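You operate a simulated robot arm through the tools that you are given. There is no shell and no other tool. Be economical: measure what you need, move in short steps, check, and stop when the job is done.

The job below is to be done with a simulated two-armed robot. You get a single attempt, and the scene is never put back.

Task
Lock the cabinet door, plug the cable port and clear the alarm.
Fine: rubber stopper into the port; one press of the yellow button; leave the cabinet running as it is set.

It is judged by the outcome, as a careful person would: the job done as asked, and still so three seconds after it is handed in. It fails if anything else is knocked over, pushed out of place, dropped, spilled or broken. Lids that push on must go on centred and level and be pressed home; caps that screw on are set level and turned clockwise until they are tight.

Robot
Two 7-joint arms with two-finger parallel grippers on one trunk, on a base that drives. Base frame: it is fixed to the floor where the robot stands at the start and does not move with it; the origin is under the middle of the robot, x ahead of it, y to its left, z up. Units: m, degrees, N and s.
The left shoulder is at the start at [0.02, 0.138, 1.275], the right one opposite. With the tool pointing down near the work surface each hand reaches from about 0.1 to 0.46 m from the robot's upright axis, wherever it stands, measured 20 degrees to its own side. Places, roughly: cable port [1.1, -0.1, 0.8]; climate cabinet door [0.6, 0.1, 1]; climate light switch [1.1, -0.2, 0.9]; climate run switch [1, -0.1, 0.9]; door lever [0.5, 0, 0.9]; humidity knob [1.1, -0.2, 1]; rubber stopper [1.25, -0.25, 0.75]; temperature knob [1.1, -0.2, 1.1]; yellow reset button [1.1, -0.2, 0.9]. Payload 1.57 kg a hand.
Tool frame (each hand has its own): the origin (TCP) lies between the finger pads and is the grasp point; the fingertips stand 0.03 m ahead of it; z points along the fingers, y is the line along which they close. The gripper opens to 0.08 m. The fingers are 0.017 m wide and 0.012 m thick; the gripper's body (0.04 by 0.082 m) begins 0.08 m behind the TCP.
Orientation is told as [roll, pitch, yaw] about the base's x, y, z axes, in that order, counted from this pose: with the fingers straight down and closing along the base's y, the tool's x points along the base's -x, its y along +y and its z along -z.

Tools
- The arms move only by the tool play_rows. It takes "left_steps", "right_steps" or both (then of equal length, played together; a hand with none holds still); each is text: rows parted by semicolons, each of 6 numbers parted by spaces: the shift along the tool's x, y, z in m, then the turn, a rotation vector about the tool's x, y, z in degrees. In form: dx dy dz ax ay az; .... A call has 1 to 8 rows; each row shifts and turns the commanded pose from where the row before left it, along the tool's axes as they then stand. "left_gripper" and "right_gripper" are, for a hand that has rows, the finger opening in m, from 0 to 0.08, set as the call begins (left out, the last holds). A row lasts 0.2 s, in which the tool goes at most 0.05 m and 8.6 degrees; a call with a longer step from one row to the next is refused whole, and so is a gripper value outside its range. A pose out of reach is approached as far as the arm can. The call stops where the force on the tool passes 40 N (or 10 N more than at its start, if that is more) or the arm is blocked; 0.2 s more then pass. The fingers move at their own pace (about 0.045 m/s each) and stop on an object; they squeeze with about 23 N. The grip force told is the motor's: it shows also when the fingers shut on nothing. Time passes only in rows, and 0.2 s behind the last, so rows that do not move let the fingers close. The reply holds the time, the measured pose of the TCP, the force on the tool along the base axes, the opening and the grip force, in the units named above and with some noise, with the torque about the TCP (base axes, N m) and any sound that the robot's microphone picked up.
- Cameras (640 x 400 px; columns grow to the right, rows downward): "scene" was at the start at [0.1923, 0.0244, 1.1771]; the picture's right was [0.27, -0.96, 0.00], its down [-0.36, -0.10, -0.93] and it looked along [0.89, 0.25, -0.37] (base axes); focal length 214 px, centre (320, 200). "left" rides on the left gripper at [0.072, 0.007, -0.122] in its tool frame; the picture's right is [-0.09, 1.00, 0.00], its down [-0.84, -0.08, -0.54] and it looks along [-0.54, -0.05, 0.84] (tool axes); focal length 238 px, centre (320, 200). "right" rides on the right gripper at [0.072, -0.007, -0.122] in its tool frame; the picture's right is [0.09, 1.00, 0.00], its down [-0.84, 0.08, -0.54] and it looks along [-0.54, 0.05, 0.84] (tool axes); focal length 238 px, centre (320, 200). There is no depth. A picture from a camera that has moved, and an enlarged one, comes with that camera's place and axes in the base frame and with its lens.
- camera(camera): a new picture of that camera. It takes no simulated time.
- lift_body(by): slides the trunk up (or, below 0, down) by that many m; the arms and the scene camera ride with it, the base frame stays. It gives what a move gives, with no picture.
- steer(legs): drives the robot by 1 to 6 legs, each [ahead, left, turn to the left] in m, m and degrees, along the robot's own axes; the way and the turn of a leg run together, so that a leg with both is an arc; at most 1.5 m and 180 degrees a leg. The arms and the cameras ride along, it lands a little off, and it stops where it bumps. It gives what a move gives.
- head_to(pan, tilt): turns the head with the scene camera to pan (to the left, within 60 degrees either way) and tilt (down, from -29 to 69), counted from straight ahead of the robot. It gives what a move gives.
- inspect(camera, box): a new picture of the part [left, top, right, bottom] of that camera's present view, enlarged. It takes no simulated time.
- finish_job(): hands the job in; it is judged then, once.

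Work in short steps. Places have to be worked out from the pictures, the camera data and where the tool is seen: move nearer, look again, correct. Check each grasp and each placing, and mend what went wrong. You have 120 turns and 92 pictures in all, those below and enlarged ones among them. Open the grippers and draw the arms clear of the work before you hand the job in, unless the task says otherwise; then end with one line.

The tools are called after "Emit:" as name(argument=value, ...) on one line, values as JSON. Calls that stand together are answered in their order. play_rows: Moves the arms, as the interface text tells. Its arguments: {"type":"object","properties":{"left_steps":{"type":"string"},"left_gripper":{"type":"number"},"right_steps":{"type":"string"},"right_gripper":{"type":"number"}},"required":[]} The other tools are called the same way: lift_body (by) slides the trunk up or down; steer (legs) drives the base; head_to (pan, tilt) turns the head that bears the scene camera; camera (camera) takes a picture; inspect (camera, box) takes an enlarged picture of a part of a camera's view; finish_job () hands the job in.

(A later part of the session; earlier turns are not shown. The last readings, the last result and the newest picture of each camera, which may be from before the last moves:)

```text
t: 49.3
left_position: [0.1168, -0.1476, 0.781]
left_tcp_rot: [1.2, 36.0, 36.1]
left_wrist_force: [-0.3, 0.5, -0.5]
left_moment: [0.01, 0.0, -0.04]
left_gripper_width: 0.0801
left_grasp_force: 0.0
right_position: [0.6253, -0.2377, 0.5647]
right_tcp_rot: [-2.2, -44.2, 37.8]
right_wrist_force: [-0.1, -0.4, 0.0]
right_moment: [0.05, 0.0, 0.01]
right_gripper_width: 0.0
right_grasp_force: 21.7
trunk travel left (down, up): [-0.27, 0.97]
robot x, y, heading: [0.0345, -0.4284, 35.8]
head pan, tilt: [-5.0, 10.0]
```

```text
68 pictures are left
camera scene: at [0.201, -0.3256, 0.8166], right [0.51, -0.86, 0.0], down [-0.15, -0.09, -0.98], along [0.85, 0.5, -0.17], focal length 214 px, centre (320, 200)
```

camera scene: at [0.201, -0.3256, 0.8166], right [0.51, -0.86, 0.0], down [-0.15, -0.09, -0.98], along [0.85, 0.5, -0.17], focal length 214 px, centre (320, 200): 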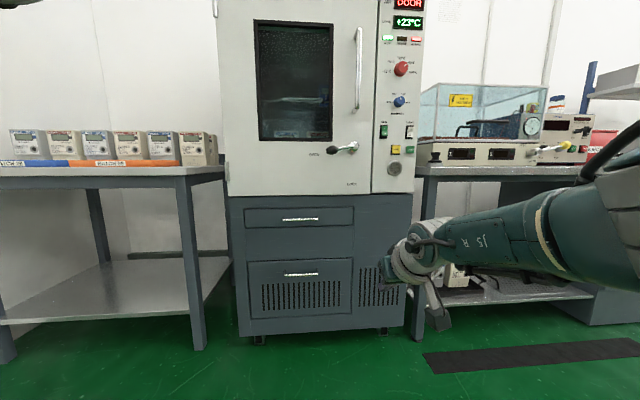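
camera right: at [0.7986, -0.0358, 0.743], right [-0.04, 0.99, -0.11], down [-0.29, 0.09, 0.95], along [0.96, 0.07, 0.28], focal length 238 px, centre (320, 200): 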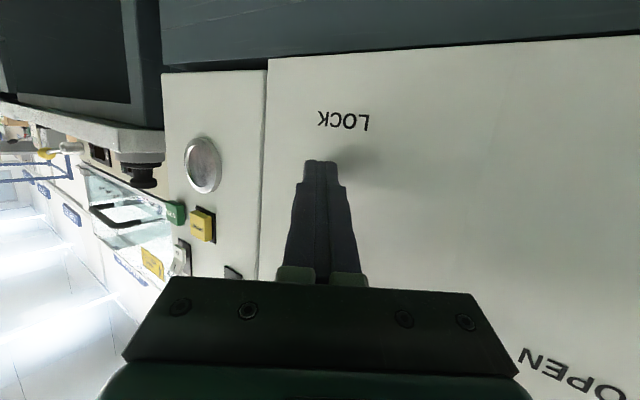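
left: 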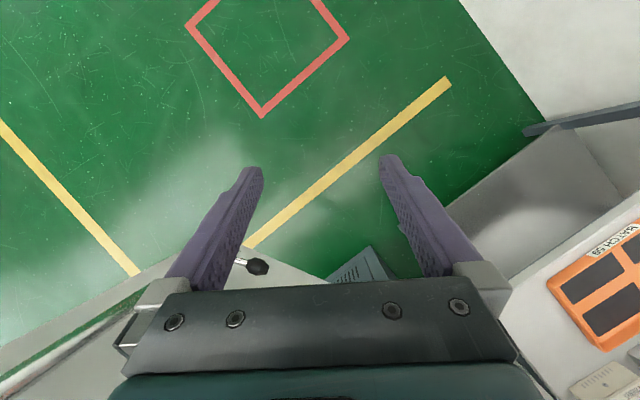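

Now the whole cabinet is visible. I enlarge the control column and lever, and look at the bench for the stopper.

Emit:
inspect(camera="scene", box=[310, 90, 470, 200])

Emit:
inspect(camera="scene", box=[400, 80, 600, 200])

Emit:
inspect(camera="scene", box=[370, 0, 450, 50])

```text
3.64 times, centred on (390, 145) of scene
camera zoom: at [0.201, -0.3256, 0.8166], right [0.51, -0.86, 0.0], down [-0.15, -0.09, -0.98], along [0.85, 0.5, -0.17], focal length 780 px, centre (66, 400)
```

zoom: 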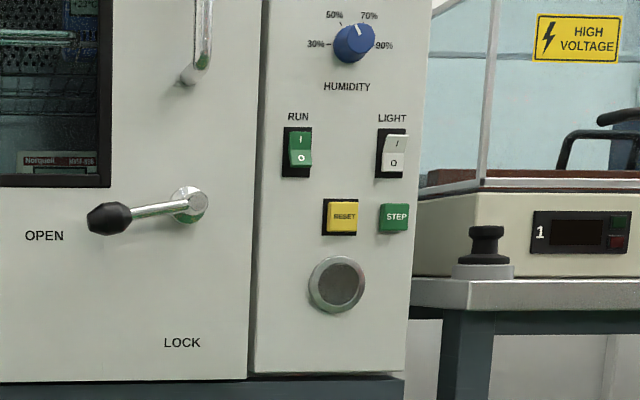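

```text
3.20 times, centred on (500, 140) of scene
camera zoom: at [0.201, -0.3256, 0.8166], right [0.51, -0.86, 0.0], down [-0.15, -0.09, -0.98], along [0.85, 0.5, -0.17], focal length 686 px, centre (-256, 392)
```

zoom: 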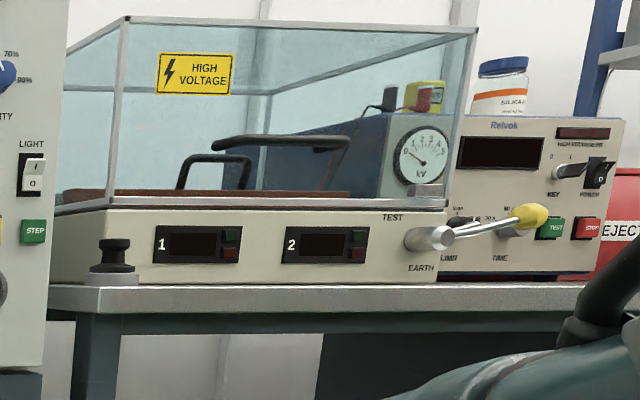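

```text
8.00 times, centred on (410, 25) of scene
camera zoom: at [0.201, -0.3256, 0.8166], right [0.51, -0.86, 0.0], down [-0.15, -0.09, -0.98], along [0.85, 0.5, -0.17], focal length 1716 px, centre (-400, 1600)
```

zoom: 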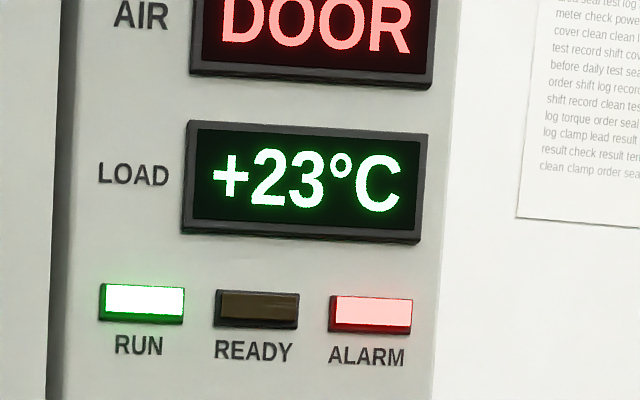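

The stopper stands in a light holder at the bench's near left corner. By my estimate the port is at [1.056,-0.147,0.795], RESET at [1.058,-0.15,0.863], the lever knob at [0.873,0.024,0.86] and its pivot at [0.918,-0.04,0.874]. I bring the fist up level first.

Emit:
play_rows(right_steps="-0.03 0.008 -0.027 0 0 0; -0.03 0.008 -0.027 0 -6 0; -0.033 0.008 -0.023 0 -6 0; -0.035 0.008 -0.02 0 -6 0; -0.037 0.008 -0.016 0 -6 0; -0.038 0.008 -0.012 0 -6 0; -0.038 0.008 -0.008 0 -6 0; -0.038 0.008 -0.004 0 0 0")

```text
t: 51.1
left_position: [0.1178, -0.1476, 0.7799]
left_tcp_rot: [1.1, 35.9, 36.2]
left_wrist_force: [0.6, -0.3, 0.3]
left_moment: [0.02, -0.04, -0.01]
left_gripper_width: 0.0799
left_grasp_force: 0.1
right_position: [0.6192, -0.1379, 0.8556]
right_tcp_rot: [-5.6, -77.3, 42.3]
right_wrist_force: [0.7, 0.5, -0.1]
right_moment: [-0.06, 0.06, 0.01]
right_gripper_width: 0.0
right_grasp_force: 21.5
right hand out of reach, approached as far as the arm can: row 1, 2, 3
trunk travel left (down, up): [-0.27, 0.97]
robot x, y, heading: [0.0368, -0.4265, 35.3]
head pan, tilt: [-5.0, 10.0]
```

The hand points along heading 36.6° and is nearly square to the door. I raise it to z 0.92, shift 1 cm right, and drive ahead 0.2 to check the alignment over the knob.

Emit:
play_rows(right_steps="-0.032 -0.006 -0.007 0 0 0; -0.032 -0.006 -0.007 0 0 0")

Emit:
steer(legs=[[0.18, 0, 0]])

Emit:
camera(camera="right")

Emit:
camera(camera="scene")

```text
t: 51.9
left_position: [0.1152, -0.1477, 0.7814]
left_tcp_rot: [1.0, 36.1, 36.2]
left_wrist_force: [0.1, 0.4, -0.8]
left_moment: [-0.03, 0.03, 0.01]
left_gripper_width: 0.0799
left_grasp_force: 0.0
right_position: [0.6261, -0.1463, 0.8489]
right_tcp_rot: [-4.1, -70.7, 40.8]
right_wrist_force: [0.6, 0.2, -0.3]
right_moment: [0.0, 0.04, 0.01]
right_gripper_width: 0.0
right_grasp_force: 21.7
trunk travel left (down, up): [-0.27, 0.97]
robot x, y, heading: [0.0323, -0.4286, 35.2]
head pan, tilt: [-5.0, 10.0]
stopped in row 2 (right hand): the arm was blocked; the commanded pose is now the measured one
```

```text
t: 53.4
left_position: [0.261, -0.0436, 0.7806]
left_tcp_rot: [1.1, 35.9, 36.2]
left_wrist_force: [0.3, -0.4, 0.6]
left_moment: [0.0, 0.04, -0.02]
left_gripper_width: 0.0799
left_grasp_force: 0.1
right_position: [0.7716, -0.0424, 0.8501]
right_tcp_rot: [-4.0, -70.7, 40.8]
right_wrist_force: [0.9, 0.2, 0.6]
right_moment: [0.0, 0.02, 0.0]
right_gripper_width: 0.0
right_grasp_force: 21.2
trunk travel left (down, up): [-0.27, 0.97]
robot x, y, heading: [0.1855, -0.3235, 35.7]
head pan, tilt: [-5.0, 10.0]
```

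```text
64 pictures are left
camera right: at [0.6643, -0.1315, 0.8238], right [-0.62, 0.77, -0.11], down [-0.25, -0.06, 0.97], along [0.74, 0.63, 0.23], focal length 238 px, centre (320, 200)
```

right: 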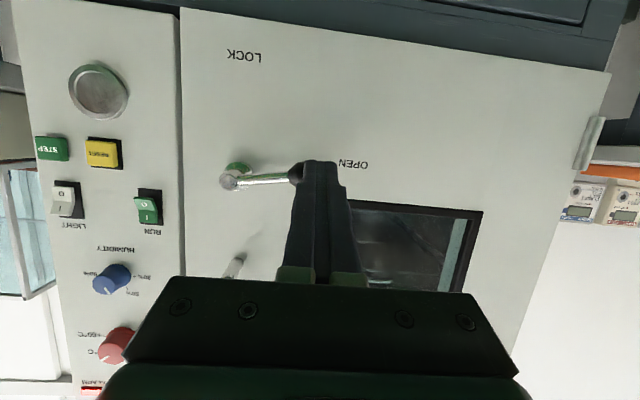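

```text
63 pictures are left
camera scene: at [0.3474, -0.2213, 0.8166], right [0.51, -0.86, 0.0], down [-0.15, -0.09, -0.98], along [0.85, 0.5, -0.17], focal length 214 px, centre (320, 200)
```

scene: 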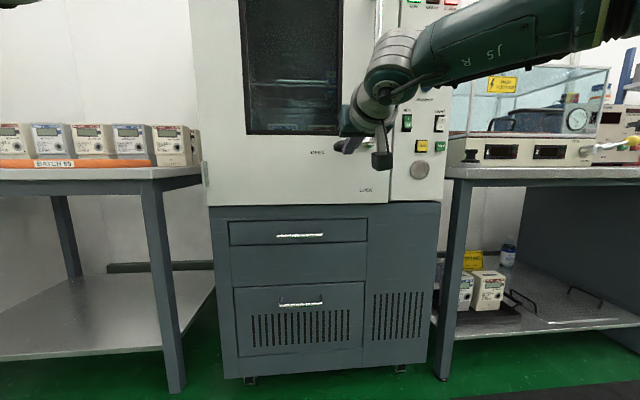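

The vertical arm move was blocked, so I use the trunk: up 7 cm puts the fist above the knob, then I drive ahead 0.11.

Emit:
lift_body(by=0.07)

Emit:
steer(legs=[[0.108, 0, 0]])

Emit:
camera(camera="right")

```text
t: 54.5
left_position: [0.263, -0.0437, 0.8509]
left_tcp_rot: [1.1, 36.1, 36.1]
left_wrist_force: [-0.7, 0.6, 0.3]
left_moment: [-0.01, -0.01, -0.03]
left_gripper_width: 0.0799
left_grasp_force: 0.1
right_position: [0.772, -0.0414, 0.9201]
right_tcp_rot: [-4.0, -70.6, 40.7]
right_wrist_force: [-0.3, 0.1, 0.0]
right_moment: [0.0, -0.02, 0.03]
right_gripper_width: 0.0
right_grasp_force: 21.2
trunk travel left (down, up): [-0.34, 0.9]
robot x, y, heading: [0.184, -0.326, 35.4]
head pan, tilt: [-5.0, 10.0]
```

```text
t: 55.7
left_position: [0.3521, 0.0205, 0.8516]
left_tcp_rot: [1.0, 36.0, 36.3]
left_wrist_force: [-0.5, 0.9, -0.3]
left_moment: [0.02, -0.03, -0.01]
left_gripper_width: 0.08
left_grasp_force: 0.2
right_position: [0.8612, 0.0238, 0.9193]
right_tcp_rot: [-4.0, -70.6, 40.9]
right_wrist_force: [0.5, 0.6, 0.6]
right_moment: [-0.01, 0.02, -0.03]
right_gripper_width: 0.0001
right_grasp_force: 21.8
trunk travel left (down, up): [-0.34, 0.9]
robot x, y, heading: [0.2749, -0.2612, 35.6]
head pan, tilt: [-5.0, 10.0]
```

```text
62 pictures are left
camera right: at [0.7534, -0.0665, 0.8937], right [-0.63, 0.77, -0.11], down [-0.25, -0.06, 0.97], along [0.74, 0.63, 0.23], focal length 238 px, centre (320, 200)
```

right: 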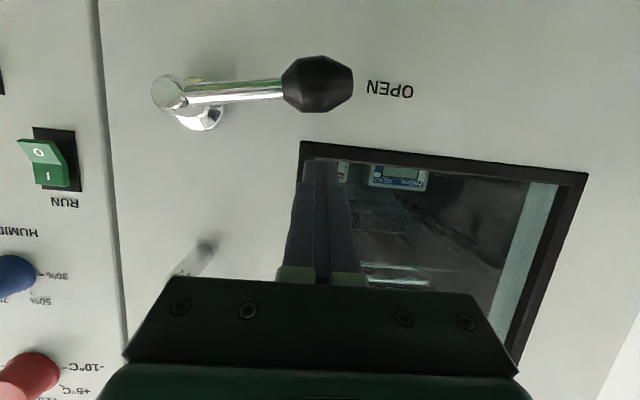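

The fist sits above the knob: TCP s 0.481 and z 0.919, against the knob at s 0.489 and z 0.86. I begin the arc down.

Emit:
play_rows(right_steps="0.0092 -0.002 0.0032 0 1 0; 0.0092 -0.002 0.0032 0 1 0; 0.013 0 0.0046 0 1 0; 0.013 0 0.0048 0 1 0; 0.0128 -0.0047 0.005 0 1 0; 0.0128 -0.0047 0.0052 0 1 0")

Emit:
camera(camera="right")

```text
t: 57.1
left_position: [0.3513, 0.0196, 0.8515]
left_tcp_rot: [1.1, 36.0, 36.3]
left_wrist_force: [-0.1, -0.1, -0.1]
left_moment: [0.01, -0.02, 0.02]
left_gripper_width: 0.0799
left_grasp_force: 0.0
right_position: [0.8702, 0.0103, 0.8472]
right_tcp_rot: [-3.2, -64.6, 40.0]
right_wrist_force: [0.2, 0.6, 0.6]
right_moment: [0.04, -0.02, 0.0]
right_gripper_width: 0.0
right_grasp_force: 21.3
trunk travel left (down, up): [-0.34, 0.9]
robot x, y, heading: [0.2713, -0.2586, 35.5]
head pan, tilt: [-5.0, 10.0]
```

```text
61 pictures are left
camera right: at [0.7592, -0.0806, 0.8346], right [-0.63, 0.77, -0.11], down [-0.17, 0.0, 0.99], along [0.76, 0.64, 0.13], focal length 238 px, centre (320, 200)
```

right: 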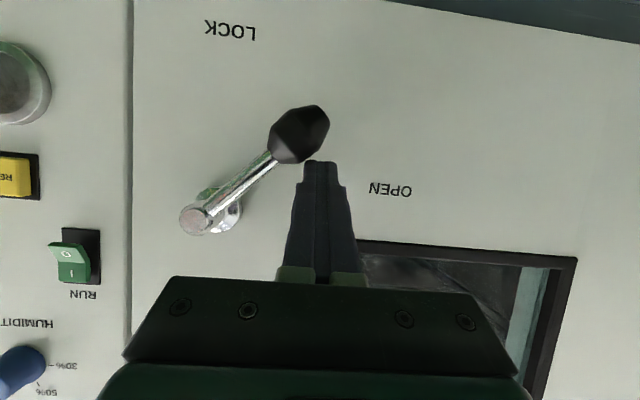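

The lever is swinging well, now about halfway. I continue the arc to LOCK.

Emit:
play_rows(right_steps="0.0101 -0.009 0.0049 0 1 0; 0.0101 -0.009 0.0049 0 1 0; 0.0068 -0.0125 0.0033 0 0 0; 0.0068 -0.0125 0.0033 0 0 0; 0.0018 -0.007 0.0009 0 0 0; 0.0018 -0.007 0.0009 0 0 0")

Emit:
camera(camera="right")

```text
t: 58.5
left_position: [0.3492, 0.0201, 0.8517]
left_tcp_rot: [1.2, 36.1, 36.4]
left_wrist_force: [-0.2, 0.9, 0.3]
left_moment: [-0.01, -0.01, -0.01]
left_gripper_width: 0.0799
left_grasp_force: 0.1
right_position: [0.8995, -0.0313, 0.8079]
right_tcp_rot: [-2.2, -62.8, 39.6]
right_wrist_force: [-9.1, 3.1, 7.1]
right_moment: [0.06, -0.01, 0.12]
right_gripper_width: 0.0
right_grasp_force: 21.1
trunk travel left (down, up): [-0.34, 0.9]
robot x, y, heading: [0.2743, -0.2627, 35.5]
head pan, tilt: [-5.0, 10.0]
```

```text
60 pictures are left
camera right: at [0.7912, -0.1236, 0.7999], right [-0.64, 0.76, -0.1], down [-0.14, 0.01, 0.99], along [0.76, 0.65, 0.1], focal length 238 px, centre (320, 200)
```

right: 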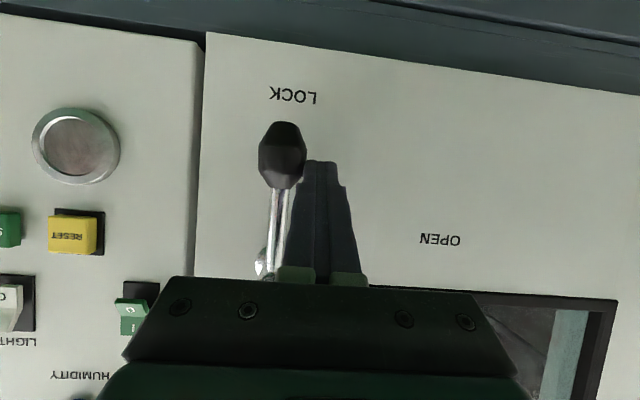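

The lever is near vertical and loading up. I nudge it a little further to be sure it is at its stop.

Emit:
play_rows(right_steps="0 -0.006 0 0 0 0; 0 -0.006 0 0 0 0; 0 -0.005 0 0 0 0")

Emit:
camera(camera="right")

```text
t: 59.3
left_position: [0.347, 0.0265, 0.8518]
left_tcp_rot: [1.6, 36.0, 36.7]
left_wrist_force: [0.8, -1.0, 0.1]
left_moment: [0.02, 0.01, 0.04]
left_gripper_width: 0.0799
left_grasp_force: 0.2
right_position: [0.9026, -0.0331, 0.8074]
right_tcp_rot: [-0.9, -63.1, 39.5]
right_wrist_force: [-21.7, 24.4, 9.4]
right_moment: [0.46, 0.19, 0.58]
right_gripper_width: 0.0
right_grasp_force: 21.3
trunk travel left (down, up): [-0.34, 0.9]
robot x, y, heading: [0.2747, -0.2651, 35.8]
head pan, tilt: [-5.0, 10.0]
```

```text
59 pictures are left
camera right: at [0.7941, -0.1268, 0.7988], right [-0.65, 0.75, -0.09], down [-0.13, 0.0, 0.99], along [0.74, 0.66, 0.1], focal length 238 px, centre (320, 200)
```

right: 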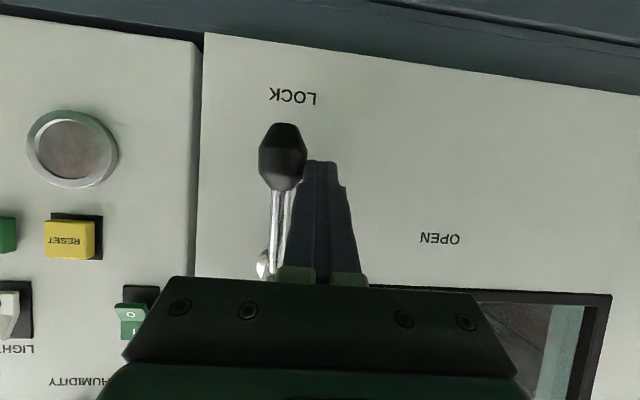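

The lever is hard on its stop at LOCK. I ease off to the left, then back away and look at the panel.

Emit:
play_rows(right_steps="0 0.012 0 0 0 0; 0 0.012 0 0 0 0; 0 0.01 -0.01 0 0 0")

Emit:
steer(legs=[[-0.2, 0, 0]])

Emit:
camera(camera="scene")

Emit:
camera(camera="right")

```text
t: 60.1
left_position: [0.3499, 0.0192, 0.8497]
left_tcp_rot: [1.0, 36.2, 36.2]
left_wrist_force: [-0.3, 0.6, -0.4]
left_moment: [0.01, -0.01, -0.01]
left_gripper_width: 0.08
left_grasp_force: 0.1
right_position: [0.8869, -0.0296, 0.8086]
right_tcp_rot: [-3.3, -62.5, 39.5]
right_wrist_force: [-0.2, 0.1, -0.2]
right_moment: [-0.04, 0.03, -0.01]
right_gripper_width: 0.0
right_grasp_force: 21.4
trunk travel left (down, up): [-0.34, 0.9]
robot x, y, heading: [0.2716, -0.2664, 35.9]
head pan, tilt: [-5.0, 10.0]
```

```text
t: 61.7
left_position: [0.19, -0.0965, 0.8506]
left_tcp_rot: [1.1, 36.1, 36.4]
left_wrist_force: [-0.9, -0.1, 0.1]
left_moment: [-0.03, 0.02, 0.0]
left_gripper_width: 0.0802
left_grasp_force: 0.0
right_position: [0.7243, -0.1415, 0.8087]
right_tcp_rot: [-2.8, -62.6, 39.8]
right_wrist_force: [-0.4, 0.1, 0.5]
right_moment: [0.0, 0.02, 0.01]
right_gripper_width: 0.0003
right_grasp_force: 21.3
trunk travel left (down, up): [-0.34, 0.9]
robot x, y, heading: [0.11, -0.3773, 35.6]
head pan, tilt: [-5.0, 10.0]
```

```text
58 pictures are left
camera scene: at [0.2753, -0.2724, 0.8865], right [0.51, -0.86, 0.0], down [-0.15, -0.09, -0.98], along [0.85, 0.5, -0.17], focal length 214 px, centre (320, 200)
```

scene: 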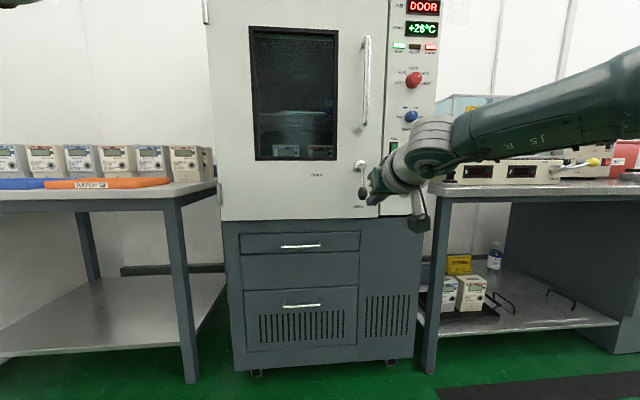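

```text
57 pictures are left
camera right: at [0.6139, -0.2332, 0.8031], right [-0.64, 0.77, -0.1], down [-0.14, 0.02, 0.99], along [0.76, 0.64, 0.09], focal length 238 px, centre (320, 200)
```

right: 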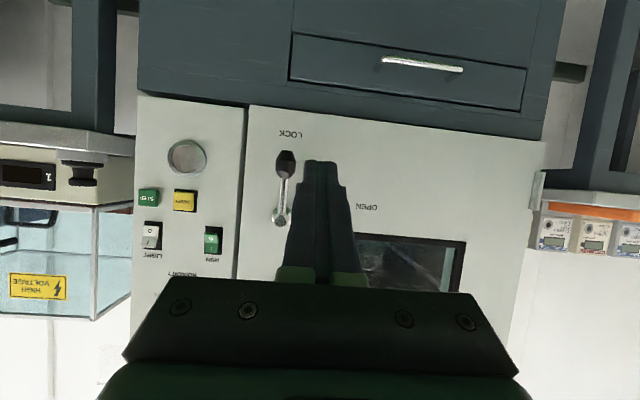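

The lever is locked. Triangulating roughly, the stopper is near [1.12,-0.28,0.83]. I raise the trunk and bring the right hand back to pointing down for the pick-up.

Emit:
lift_body(by=0.35)

Emit:
play_rows(right_steps="0.0293 0 -0.0175 0 7.7 0; 0.0314 0 -0.0134 0 7.7 0; 0.033 0 -0.0089 0 7.7 0; 0.0338 0 -0.0045 0 7.7 0; 0.0341 0 0 0 7.7 0; 0.0338 0 0.0047 0 7.7 0; 0.0329 0 0.0093 0 7.7 0; 0.0313 0 0.0136 0 7.7 0", right_gripper=0.08)

Emit:
steer(legs=[[0, -0.35, 0]])

Emit:
head_to(pan=0, tilt=35)

Emit:
camera(camera="scene")

```text
t: 65.1
left_position: [0.1896, -0.0946, 1.2]
left_tcp_rot: [1.1, 36.0, 36.4]
left_wrist_force: [-0.4, 0.2, -0.5]
left_moment: [0.02, 0.0, 0.0]
left_gripper_width: 0.0802
left_grasp_force: 0.0
right_position: [0.7229, -0.1408, 1.16]
right_tcp_rot: [-2.7, -62.7, 39.7]
right_wrist_force: [0.0, 0.7, 0.4]
right_moment: [0.04, -0.02, 0.02]
right_gripper_width: 0.0001
right_grasp_force: 21.1
trunk travel left (down, up): [-0.69, 0.55]
robot x, y, heading: [0.1097, -0.3775, 35.6]
head pan, tilt: [-5.0, 10.0]
```

```text
t: 66.9
left_position: [0.19, -0.0945, 1.2009]
left_tcp_rot: [1.1, 36.0, 36.4]
left_wrist_force: [0.3, 0.1, 0.1]
left_moment: [-0.04, 0.0, 0.01]
left_gripper_width: 0.0802
left_grasp_force: 0.2
right_position: [0.5433, -0.2864, 1.014]
right_tcp_rot: [-1.4, -1.0, 37.4]
right_wrist_force: [0.0, -0.8, -0.3]
right_moment: [-0.02, 0.01, -0.01]
right_gripper_width: 0.0799
right_grasp_force: 0.0
trunk travel left (down, up): [-0.69, 0.55]
robot x, y, heading: [0.109, -0.3746, 35.8]
head pan, tilt: [-5.0, 10.0]
```

```text
t: 69.2
left_position: [0.3951, -0.3803, 1.2013]
left_tcp_rot: [1.1, 36.1, 36.7]
left_wrist_force: [-0.8, 0.2, -0.5]
left_moment: [-0.01, -0.02, 0.0]
left_gripper_width: 0.0799
left_grasp_force: 0.0
right_position: [0.7495, -0.567, 1.0143]
right_tcp_rot: [-1.3, -1.1, 37.7]
right_wrist_force: [-0.7, 0.1, 0.1]
right_moment: [0.0, -0.01, -0.02]
right_gripper_width: 0.0803
right_grasp_force: 0.1
trunk travel left (down, up): [-0.69, 0.55]
robot x, y, heading: [0.3173, -0.6611, 36.2]
head pan, tilt: [-5.0, 10.0]
```

```text
t: 70.1
left_position: [0.3938, -0.3802, 1.2007]
left_tcp_rot: [1.2, 36.0, 36.8]
left_wrist_force: [0.4, -0.1, 0.2]
left_moment: [0.0, -0.02, 0.01]
left_gripper_width: 0.0802
left_grasp_force: 0.0
right_position: [0.7492, -0.5684, 1.0151]
right_tcp_rot: [-1.3, -1.1, 37.8]
right_wrist_force: [-0.2, 1.5, -0.6]
right_moment: [0.0, 0.01, -0.01]
right_gripper_width: 0.0801
right_grasp_force: 0.0
trunk travel left (down, up): [-0.69, 0.55]
robot x, y, heading: [0.3181, -0.661, 36.0]
head pan, tilt: [0.0, 35.0]
```

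```text
56 pictures are left
camera scene: at [0.4728, -0.5529, 1.1965], right [0.59, -0.81, 0.0], down [-0.46, -0.34, -0.82], along [0.66, 0.48, -0.57], focal length 214 px, centre (320, 200)
```

scene: 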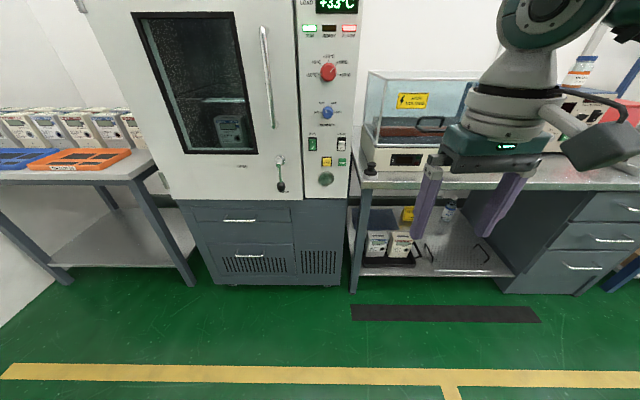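

The stopper is now triangulated to [1.18,-0.276,0.83], and the bench edge is 8 cm before it. I approach in stages with the hand held high.

Emit:
steer(legs=[[0.36, 0.0, 0]])

Emit:
camera(camera="right")

Emit:
head_to(pan=-10, tilt=55)

Emit:
camera(camera="scene")

```text
t: 72.4
left_position: [0.6838, -0.1675, 1.2004]
left_tcp_rot: [1.0, 36.0, 37.1]
left_wrist_force: [0.0, 0.5, -0.1]
left_moment: [-0.05, 0.0, -0.01]
left_gripper_width: 0.0802
left_grasp_force: 0.1
right_position: [1.0391, -0.3557, 1.0139]
right_tcp_rot: [-1.3, -1.1, 37.9]
right_wrist_force: [-0.3, -0.1, 0.3]
right_moment: [0.0, 0.0, 0.0]
right_gripper_width: 0.0801
right_grasp_force: 0.0
trunk travel left (down, up): [-0.69, 0.55]
robot x, y, heading: [0.6077, -0.4508, 36.3]
head pan, tilt: [0.0, 35.0]
```

```text
55 pictures are left
camera right: at [0.9817, -0.4031, 1.1359], right [-0.68, 0.73, -0.02], down [0.6, 0.58, 0.56], along [0.42, 0.37, -0.83], focal length 238 px, centre (320, 200)
```

right: 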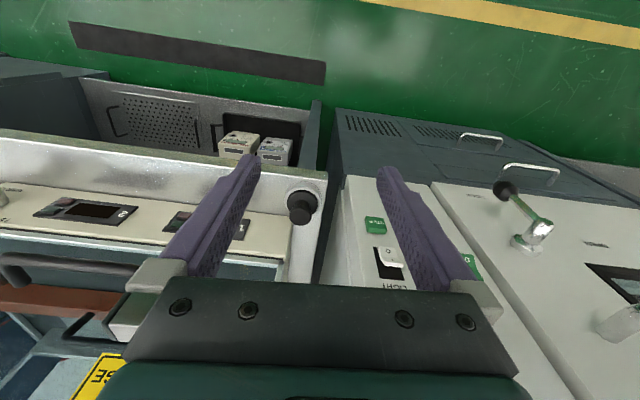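

```text
t: 73.2
left_position: [0.6833, -0.1674, 1.2004]
left_tcp_rot: [1.1, 36.1, 37.0]
left_wrist_force: [-1.3, 0.0, 0.5]
left_moment: [0.03, -0.02, 0.0]
left_gripper_width: 0.08
left_grasp_force: 0.0
right_position: [1.0388, -0.3533, 1.0144]
right_tcp_rot: [-1.3, -1.1, 37.9]
right_wrist_force: [0.6, -0.6, -0.1]
right_moment: [0.01, 0.03, 0.02]
right_gripper_width: 0.0799
right_grasp_force: 0.1
trunk travel left (down, up): [-0.69, 0.55]
robot x, y, heading: [0.6109, -0.4514, 36.5]
head pan, tilt: [-10.0, 55.0]
```

```text
54 pictures are left
camera scene: at [0.7566, -0.3601, 1.1682], right [0.44, -0.9, 0.0], down [-0.73, -0.36, -0.57], along [0.51, 0.25, -0.82], focal length 214 px, centre (320, 200)
```

scene: 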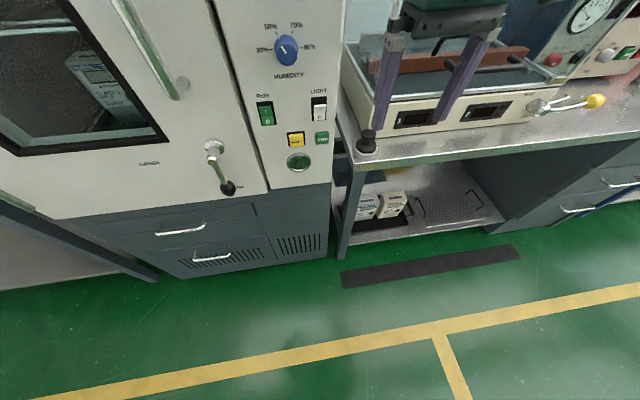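

I enlarge the stopper to judge its shape and where to hold it.

Emit:
inspect(camera="right", box=[260, 160, 350, 230])

Emit:
inspect(camera="scene", box=[280, 110, 400, 190])

```text
5.71 times, centred on (305, 195) of right
camera zoom: at [0.9817, -0.4031, 1.1359], right [-0.68, 0.73, -0.02], down [0.6, 0.58, 0.56], along [0.42, 0.37, -0.83], focal length 1362 px, centre (406, 229)
```

zoom: 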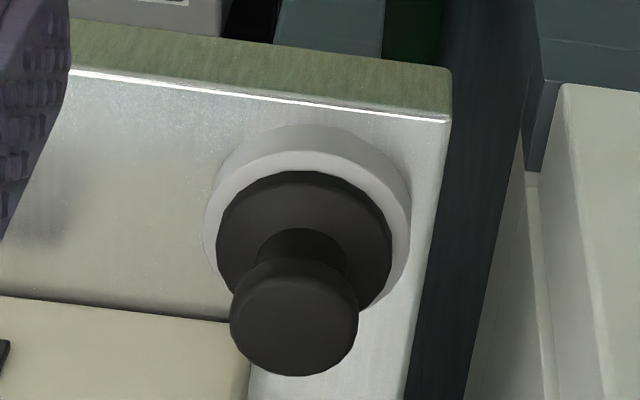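

```text
5.00 times, centred on (340, 150) of scene
camera zoom: at [0.7566, -0.3601, 1.1682], right [0.44, -0.9, 0.0], down [-0.73, -0.36, -0.57], along [0.51, 0.25, -0.82], focal length 1072 px, centre (220, 450)
```

zoom: 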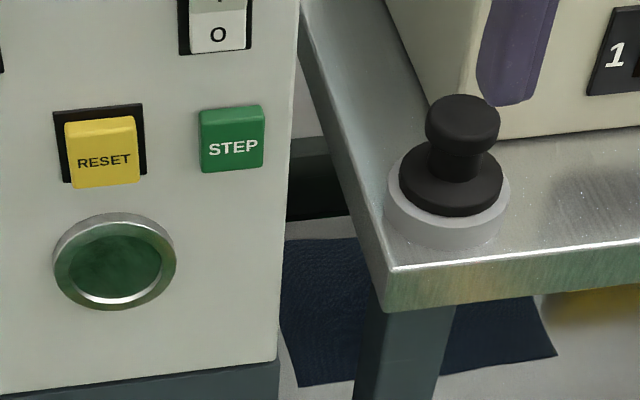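

The stopper has a knob about 32 mm across on a narrow neck, a 46 mm flange, and its plug sits down in the light holder. I'll hold it by the knob with the fingers vertical, so I drive 9 cm nearer and look again.

Emit:
steer(legs=[[0.09, -0.012, 0]])

Emit:
play_rows(right_steps="-0.012 0 0.03 0 1.5 0; -0.012 0 0.03 0 1.5 0; -0.012 0 0.03 0 1 0")

Emit:
camera(camera="right")

Emit:
camera(camera="scene")

```text
t: 74.3
left_position: [0.7617, -0.1251, 1.2006]
left_tcp_rot: [1.2, 36.0, 37.0]
left_wrist_force: [0.2, -0.2, -0.7]
left_moment: [-0.03, 0.0, 0.0]
left_gripper_width: 0.0798
left_grasp_force: 0.2
right_position: [1.1162, -0.311, 1.0141]
right_tcp_rot: [-1.3, -1.1, 38.0]
right_wrist_force: [0.2, -0.2, 0.1]
right_moment: [0.03, 0.0, 0.01]
right_gripper_width: 0.08
right_grasp_force: 0.0
trunk travel left (down, up): [-0.69, 0.55]
robot x, y, heading: [0.6865, -0.4109, 36.5]
head pan, tilt: [-10.0, 55.0]
```

```text
t: 75.1
left_position: [0.7615, -0.1243, 1.2011]
left_tcp_rot: [1.2, 36.0, 36.9]
left_wrist_force: [0.2, -0.8, -0.8]
left_moment: [0.01, 0.03, -0.01]
left_gripper_width: 0.0798
left_grasp_force: 0.1
right_position: [1.1394, -0.2935, 0.9243]
right_tcp_rot: [-1.3, 3.0, 38.0]
right_wrist_force: [-0.3, 0.7, -0.9]
right_moment: [-0.01, 0.01, -0.02]
right_gripper_width: 0.0804
right_grasp_force: 0.1
right hand out of reach, approached as far as the arm can: row 3
trunk travel left (down, up): [-0.69, 0.55]
robot x, y, heading: [0.6872, -0.4088, 36.6]
head pan, tilt: [-10.0, 55.0]
```

```text
51 pictures are left
camera right: at [1.0883, -0.3381, 1.0509], right [-0.69, 0.73, -0.02], down [0.63, 0.6, 0.5], along [0.37, 0.33, -0.87], focal length 238 px, centre (320, 200)
```

right: 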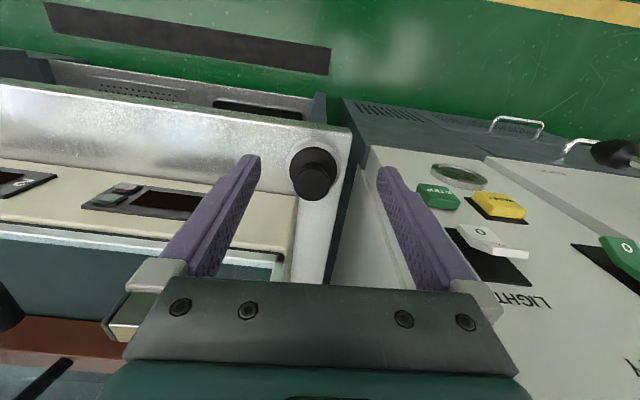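

```text
50 pictures are left
camera scene: at [0.8347, -0.3175, 1.1682], right [0.44, -0.9, 0.0], down [-0.73, -0.36, -0.57], along [0.51, 0.25, -0.82], focal length 214 px, centre (320, 200)
```

scene: 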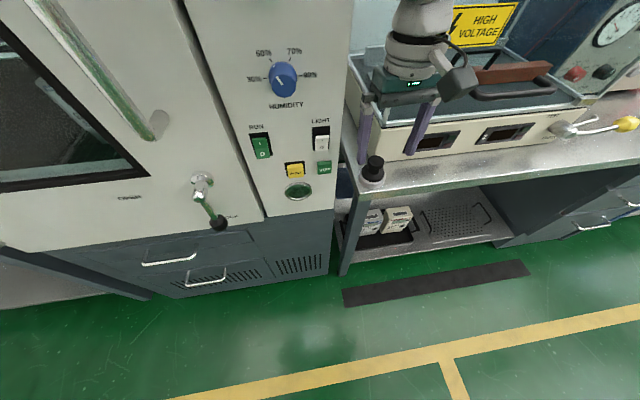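

The knob top is at about [1.152,-0.286,0.87] and nearly centred between the fingers. I drive 3 cm closer to be well in reach, then check.

Emit:
steer(legs=[[0.03, 0, 0]])

Emit:
play_rows(right_steps="0.006 -0.003 0.015 0 0 0; 0.006 -0.002 0.015 0 0 0")

Emit:
camera(camera="right")

```text
t: 76.0
left_position: [0.7873, -0.1074, 1.2002]
left_tcp_rot: [1.0, 36.1, 36.9]
left_wrist_force: [0.6, -0.3, 1.0]
left_moment: [-0.04, 0.01, 0.03]
left_gripper_width: 0.08
left_grasp_force: 0.1
right_position: [1.1647, -0.2763, 0.9252]
right_tcp_rot: [-1.3, 2.8, 37.8]
right_wrist_force: [-0.9, -0.5, -0.1]
right_moment: [0.01, 0.0, 0.01]
right_gripper_width: 0.0796
right_grasp_force: 0.0
trunk travel left (down, up): [-0.69, 0.55]
robot x, y, heading: [0.7102, -0.3864, 36.2]
head pan, tilt: [-10.0, 55.0]
```

```text
t: 76.6
left_position: [0.788, -0.1069, 1.2008]
left_tcp_rot: [1.1, 36.1, 37.1]
left_wrist_force: [-0.3, 0.3, -0.4]
left_moment: [-0.01, 0.0, 0.0]
left_gripper_width: 0.0798
left_grasp_force: 0.0
right_position: [1.1574, -0.2889, 0.8946]
right_tcp_rot: [-1.2, 2.9, 37.9]
right_wrist_force: [-0.2, 0.3, -0.4]
right_moment: [-0.02, -0.01, 0.02]
right_gripper_width: 0.0801
right_grasp_force: 0.0
trunk travel left (down, up): [-0.69, 0.55]
robot x, y, heading: [0.7108, -0.3894, 36.1]
head pan, tilt: [-10.0, 55.0]
```

```text
49 pictures are left
camera right: at [1.1066, -0.3322, 1.021], right [-0.68, 0.73, -0.02], down [0.63, 0.6, 0.5], along [0.37, 0.33, -0.87], focal length 238 px, centre (320, 200)
```

right: 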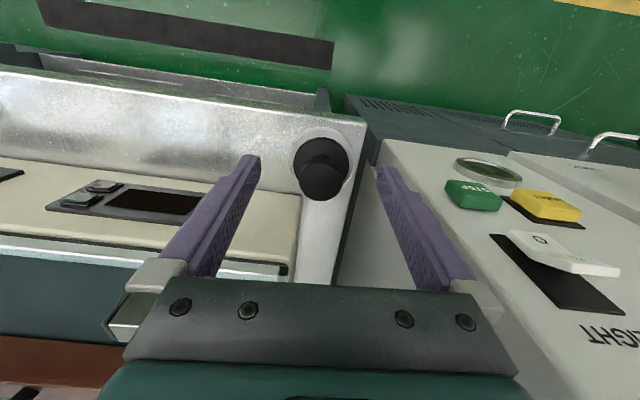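

The knob centre is at [1.160,-0.283], so I correct 7 mm forward and 3 mm left. Then I descend to grip height.

Emit:
play_rows(right_steps="-0.005 0.003 0.008 0 0 0; -0.004 0 0.012 0 0 0; 0 0 0.012 0 0 0")

Emit:
camera(camera="right")

Emit:
inspect(camera="scene", box=[300, 80, 460, 190])

```text
t: 77.4
left_position: [0.7864, -0.1073, 1.2006]
left_tcp_rot: [1.1, 36.2, 37.0]
left_wrist_force: [0.1, 0.0, 0.4]
left_moment: [0.01, 0.02, 0.0]
left_gripper_width: 0.0799
left_grasp_force: 0.1
right_position: [1.1534, -0.2914, 0.8826]
right_tcp_rot: [-1.3, 2.9, 37.8]
right_wrist_force: [-0.2, -0.4, 0.3]
right_moment: [-0.02, 0.0, 0.03]
right_gripper_width: 0.0802
right_grasp_force: 0.0
right hand out of reach, approached as far as the arm can: row 1, 2, 3
trunk travel left (down, up): [-0.69, 0.55]
robot x, y, heading: [0.7133, -0.3861, 36.6]
head pan, tilt: [-10.0, 55.0]
```

```text
48 pictures are left
camera right: at [1.1026, -0.335, 1.0091], right [-0.68, 0.73, -0.02], down [0.63, 0.6, 0.5], along [0.37, 0.33, -0.87], focal length 238 px, centre (320, 200)
```

right: 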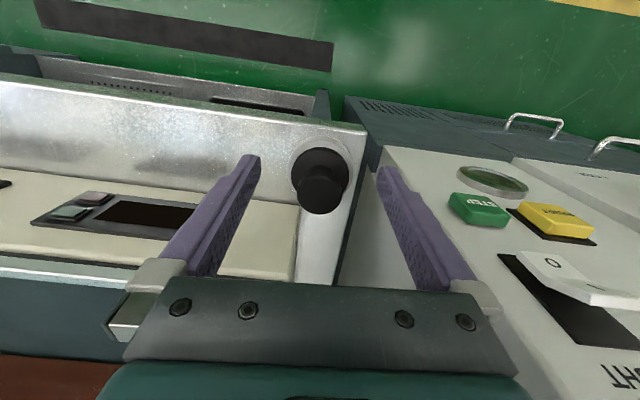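

```text
3.64 times, centred on (380, 135) of scene
camera zoom: at [0.86, -0.299, 1.1682], right [0.44, -0.9, 0.0], down [-0.73, -0.36, -0.57], along [0.51, 0.25, -0.82], focal length 780 px, centre (102, 436)
```

zoom: 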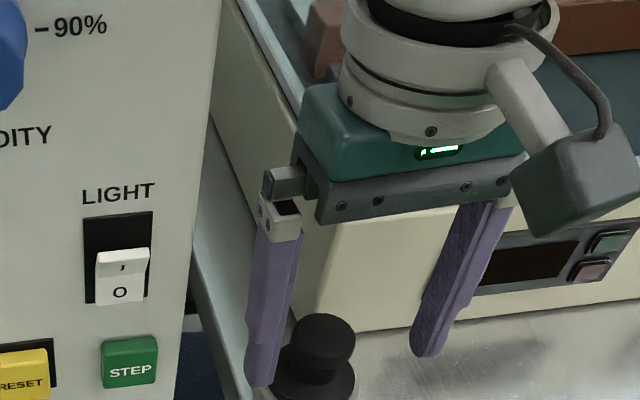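

The arm is at its downward limit, so I use the trunk. I raise the hand 3 cm with the centring correction, then lower the trunk 5 cm.

Emit:
play_rows(right_steps="-0.003 0.002 -0.015 0 0 0; -0.004 0.002 -0.015 0 0 0")

Emit:
lift_body(by=-0.03)

Emit:
camera(camera="right")

```text
t: 78.0
left_position: [0.7876, -0.1068, 1.1997]
left_tcp_rot: [1.1, 36.1, 37.0]
left_wrist_force: [0.3, 0.0, -0.7]
left_moment: [0.01, -0.01, -0.02]
left_gripper_width: 0.08
left_grasp_force: 0.1
right_position: [1.1578, -0.2817, 0.9113]
right_tcp_rot: [-1.2, 3.0, 37.7]
right_wrist_force: [-0.9, -0.1, -0.2]
right_moment: [-0.01, 0.03, -0.01]
right_gripper_width: 0.0801
right_grasp_force: 0.1
trunk travel left (down, up): [-0.69, 0.55]
robot x, y, heading: [0.7118, -0.3912, 36.5]
head pan, tilt: [-10.0, 55.0]
```

```text
t: 78.7
left_position: [0.7882, -0.1075, 1.1707]
left_tcp_rot: [1.1, 36.1, 37.0]
left_wrist_force: [-1.5, 0.8, 0.2]
left_moment: [0.04, 0.0, 0.0]
left_gripper_width: 0.0799
left_grasp_force: 0.1
right_position: [1.1573, -0.2818, 0.8829]
right_tcp_rot: [-1.3, 2.9, 37.8]
right_wrist_force: [-0.5, -0.8, 0.5]
right_moment: [0.0, 0.01, -0.02]
right_gripper_width: 0.0802
right_grasp_force: 0.0
trunk travel left (down, up): [-0.66, 0.58]
robot x, y, heading: [0.7132, -0.3883, 36.2]
head pan, tilt: [-10.0, 55.0]
```

```text
46 pictures are left
camera right: at [1.1072, -0.3257, 1.0089], right [-0.68, 0.73, -0.02], down [0.63, 0.6, 0.5], along [0.37, 0.33, -0.87], focal length 238 px, centre (320, 200)
```

right: 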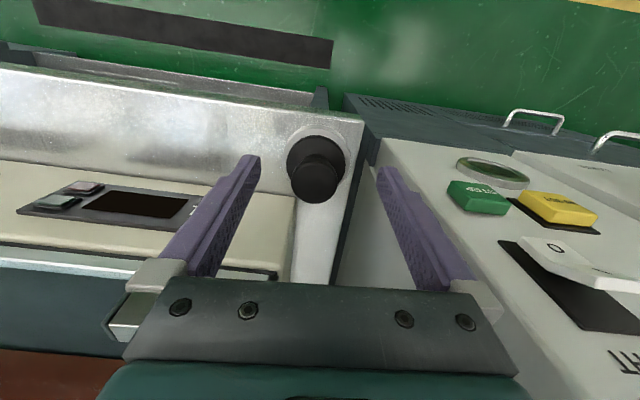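

The knob is centred to within about 3 mm. I lower the last 2 cm with the trunk and close on the knob.

Emit:
lift_body(by=-0.022)

Emit:
inspect(camera="right", box=[220, 110, 420, 235])

```text
t: 79.4
left_position: [0.7872, -0.1061, 1.1479]
left_tcp_rot: [1.0, 36.2, 37.0]
left_wrist_force: [0.6, -0.1, 0.6]
left_moment: [0.0, 0.0, 0.01]
left_gripper_width: 0.0801
left_grasp_force: 0.0
right_position: [1.157, -0.2824, 0.8609]
right_tcp_rot: [-1.3, 2.9, 37.9]
right_wrist_force: [-0.1, 0.2, 0.2]
right_moment: [-0.01, -0.02, 0.0]
right_gripper_width: 0.08
right_grasp_force: 0.0
trunk travel left (down, up): [-0.638, 0.602]
robot x, y, heading: [0.7109, -0.3852, 36.4]
head pan, tilt: [-10.0, 55.0]
```

```text
3.20 times, centred on (320, 172) of right
camera zoom: at [1.1071, -0.3257, 0.9869], right [-0.68, 0.73, -0.02], down [0.63, 0.6, 0.5], along [0.37, 0.33, -0.87], focal length 763 px, centre (320, 288)
```

zoom: 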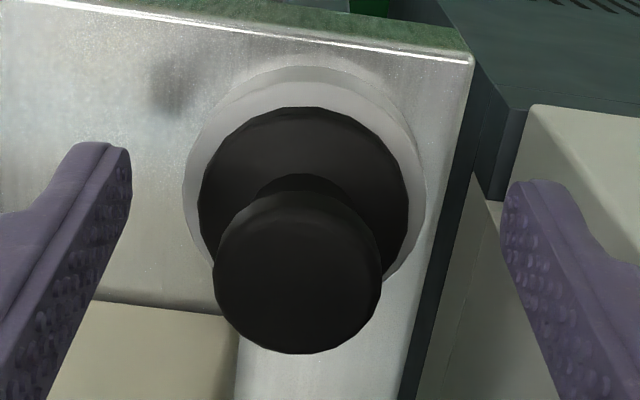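

Slightly off to the right, so I shift 3.5 mm and close the fingers.

Emit:
play_rows(right_steps="0 -0.0035 0 0 0 0")

Emit:
play_rows(right_steps="0 0 0 0 0 0; 0 0 0 0 0 0; 0 0 0 0 0 0; 0 0 0 0 0 0; 0 0 0 0 0 0", right_gripper=0)

Emit:
inspect(camera="right", box=[220, 110, 420, 235])

```text
t: 79.8
left_position: [0.7877, -0.1065, 1.1488]
left_tcp_rot: [1.1, 36.1, 37.0]
left_wrist_force: [-0.1, -0.5, 0.3]
left_moment: [0.02, -0.02, 0.01]
left_gripper_width: 0.0801
left_grasp_force: 0.0
right_position: [1.1602, -0.2853, 0.8596]
right_tcp_rot: [-1.3, 2.9, 37.8]
right_wrist_force: [-0.3, 0.1, 0.4]
right_moment: [0.03, -0.02, 0.0]
right_gripper_width: 0.0801
right_grasp_force: 0.0
trunk travel left (down, up): [-0.638, 0.602]
robot x, y, heading: [0.7125, -0.3896, 36.2]
head pan, tilt: [-10.0, 55.0]
```

```text
t: 81.0
left_position: [0.7863, -0.1061, 1.1472]
left_tcp_rot: [1.0, 36.1, 36.9]
left_wrist_force: [0.2, -0.9, 0.6]
left_moment: [0.04, 0.01, -0.01]
left_gripper_width: 0.0801
left_grasp_force: 0.0
right_position: [1.1596, -0.2851, 0.8609]
right_tcp_rot: [-1.2, 2.9, 37.8]
right_wrist_force: [1.0, 0.2, 0.0]
right_moment: [0.09, 0.05, 0.02]
right_gripper_width: 0.032
right_grasp_force: 22.7
trunk travel left (down, up): [-0.638, 0.602]
robot x, y, heading: [0.7133, -0.3927, 36.1]
head pan, tilt: [-10.0, 55.0]
```

```text
3.20 times, centred on (320, 172) of right
camera zoom: at [1.1091, -0.3289, 0.9871], right [-0.68, 0.73, -0.02], down [0.63, 0.6, 0.5], along [0.37, 0.33, -0.87], focal length 763 px, centre (320, 288)
```

zoom: 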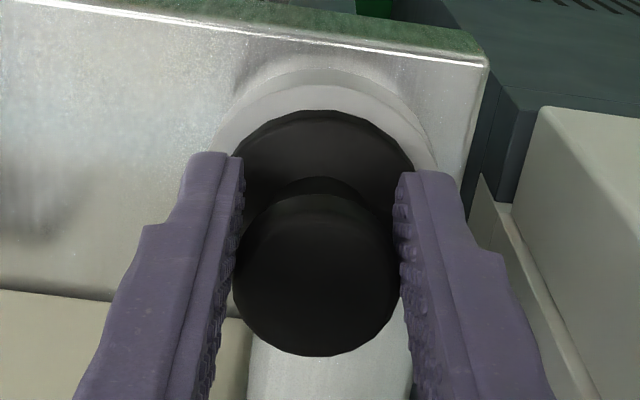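

Gripped at 32 mm, which is the knob's width. I lift with the trunk and check.

Emit:
lift_body(by=0.12)

Emit:
camera(camera="right")

Emit:
camera(camera="scene")

```text
t: 82.5
left_position: [0.7867, -0.1064, 1.2687]
left_tcp_rot: [1.2, 36.1, 37.1]
left_wrist_force: [0.1, -0.6, 0.0]
left_moment: [-0.03, 0.0, 0.0]
left_gripper_width: 0.0801
left_grasp_force: 0.0
right_position: [1.1601, -0.2854, 0.9792]
right_tcp_rot: [-1.2, 3.0, 37.8]
right_wrist_force: [0.0, 0.6, -0.2]
right_moment: [-0.01, -0.01, 0.03]
right_gripper_width: 0.0318
right_grasp_force: 22.9
trunk travel left (down, up): [-0.758, 0.482]
robot x, y, heading: [0.7154, -0.3942, 36.3]
head pan, tilt: [-10.0, 55.0]
```

```text
43 pictures are left
camera right: at [1.1089, -0.3289, 1.107], right [-0.68, 0.73, -0.02], down [0.63, 0.6, 0.5], along [0.37, 0.33, -0.87], focal length 238 px, centre (320, 200)
```

right: 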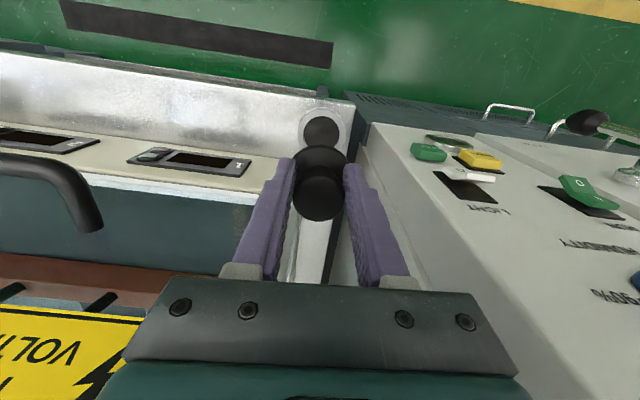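

```text
42 pictures are left
camera scene: at [0.86, -0.2991, 1.2361], right [0.44, -0.9, 0.0], down [-0.73, -0.36, -0.57], along [0.51, 0.25, -0.82], focal length 214 px, centre (320, 200)
```

scene: 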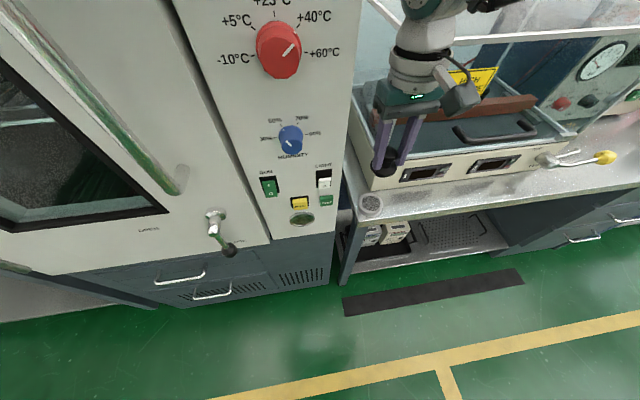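

The stopper is held, with its plug pointing down, and the holder stayed put. I back away from the bench, slide left so the port lies ahead of the right hand, then turn the hand level in two stages.

Emit:
steer(legs=[[-0.45, 0, 0], [0, 0.17, 0]])

Emit:
play_rows(right_steps="-0.0148 0 -0.0329 0 -7.5 0; -0.019 0 -0.0306 0 -7.5 0; -0.0228 0 -0.0279 0 -7.5 0; -0.0263 0 -0.0247 0 -7.5 0; -0.0292 0 -0.021 0 -7.5 0; -0.0317 0 -0.0171 0 -7.5 0")

Emit:
play_rows(right_steps="-0.0337 0 -0.0128 0 -7.5 0; -0.035 0 -0.0083 0 -7.5 0; -0.0358 0 -0.0036 0 -7.5 0; -0.036 0 0.0011 0 -7.5 0; -0.0355 0 0.0058 0 -7.5 0; -0.0345 0 0.0104 0 -7.5 0")

```text
t: 86.2
left_position: [0.3383, -0.226, 1.2684]
left_tcp_rot: [1.0, 36.1, 37.0]
left_wrist_force: [-0.1, 0.1, -0.3]
left_moment: [-0.01, -0.03, 0.0]
left_gripper_width: 0.0798
left_grasp_force: 0.0
right_position: [0.7105, -0.4039, 0.9803]
right_tcp_rot: [-1.3, 2.9, 37.9]
right_wrist_force: [-0.1, 0.9, -1.2]
right_moment: [0.02, 0.04, 0.01]
right_gripper_width: 0.0315
right_grasp_force: 23.1
trunk travel left (down, up): [-0.758, 0.482]
robot x, y, heading: [0.2648, -0.5088, 36.2]
head pan, tilt: [-10.0, 55.0]
```

```text
t: 87.6
left_position: [0.3378, -0.2261, 1.268]
left_tcp_rot: [1.1, 36.1, 37.1]
left_wrist_force: [-0.8, 0.0, 0.4]
left_moment: [-0.02, 0.01, -0.02]
left_gripper_width: 0.0799
left_grasp_force: 0.1
right_position: [0.7883, -0.3392, 1.1753]
right_tcp_rot: [-1.9, -42.1, 39.2]
right_wrist_force: [0.7, -0.7, -1.4]
right_moment: [-0.01, 0.02, 0.01]
right_gripper_width: 0.0313
right_grasp_force: 23.3
trunk travel left (down, up): [-0.758, 0.482]
robot x, y, heading: [0.2616, -0.5099, 36.4]
head pan, tilt: [-10.0, 55.0]
```

```text
t: 89.0
left_position: [0.3386, -0.2263, 1.2673]
left_tcp_rot: [1.1, 36.1, 37.2]
left_wrist_force: [0.7, -0.5, 0.8]
left_moment: [-0.03, 0.0, -0.03]
left_gripper_width: 0.08
left_grasp_force: 0.0
right_position: [0.8625, -0.3025, 1.3597]
right_tcp_rot: [-10.4, -81.0, 50.8]
right_wrist_force: [0.6, -0.5, 0.5]
right_moment: [-0.01, -0.01, 0.01]
right_gripper_width: 0.0316
right_grasp_force: 23.2
right hand out of reach, approached as far as the arm can: row 5, 6
trunk travel left (down, up): [-0.758, 0.482]
robot x, y, heading: [0.2645, -0.5115, 36.4]
head pan, tilt: [-10.0, 55.0]
```

The hand is at pitch -81. The plug axis is about 6° low and 6° left of the port's axis, so I turn a little more while rising.

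Emit:
play_rows(right_steps="-0.015 0 0 2 -3 0; -0.015 0 0 2 -3 0; 0 0 0 2 -1 0")

```text
t: 89.8
left_position: [0.3388, -0.2256, 1.2687]
left_tcp_rot: [1.1, 36.1, 37.2]
left_wrist_force: [-0.5, 0.6, -0.4]
left_moment: [-0.03, 0.01, -0.05]
left_gripper_width: 0.0799
left_grasp_force: 0.0
right_position: [0.8735, -0.3142, 1.3628]
right_tcp_rot: [-11.7, -82.1, 51.9]
right_wrist_force: [-0.3, 0.2, -0.7]
right_moment: [-0.02, -0.01, -0.02]
right_gripper_width: 0.0314
right_grasp_force: 22.6
right hand out of reach, approached as far as the arm can: row 1, 2
trunk travel left (down, up): [-0.758, 0.482]
robot x, y, heading: [0.2662, -0.5064, 36.5]
head pan, tilt: [-10.0, 55.0]
```

It is still limited here. Earlier the hand reached -90 nearer the robot's centre line, so I move inward to the left and try the pitch there.

Emit:
play_rows(right_steps="0 0.03 -0.01 0 0 0; 0 0.03 -0.01 0 0 0; 0 0.03 -0.01 0 0 0; 0 0.03 -0.01 0 0 0; 0 0 0 0 -3 0; 0 0 0 0 -3 0")

```text
t: 90.9
left_position: [0.3384, -0.2259, 1.2691]
left_tcp_rot: [1.1, 36.2, 37.0]
left_wrist_force: [0.8, -0.5, 0.8]
left_moment: [0.04, 0.03, 0.04]
left_gripper_width: 0.0802
left_grasp_force: 0.1
right_position: [0.8524, -0.3664, 1.2631]
right_tcp_rot: [0.4, -69.8, 31.1]
right_wrist_force: [1.1, 0.6, -1.1]
right_moment: [0.0, 0.01, 0.01]
right_gripper_width: 0.0311
right_grasp_force: 22.9
right hand out of reach, approached as far as the arm can: row 1, 2, 3, 5
trunk travel left (down, up): [-0.758, 0.482]
robot x, y, heading: [0.2657, -0.5076, 36.4]
head pan, tilt: [-10.0, 55.0]
stopped in row 5 (right hand): the arm was blocked; the commanded pose is now the measured one
```

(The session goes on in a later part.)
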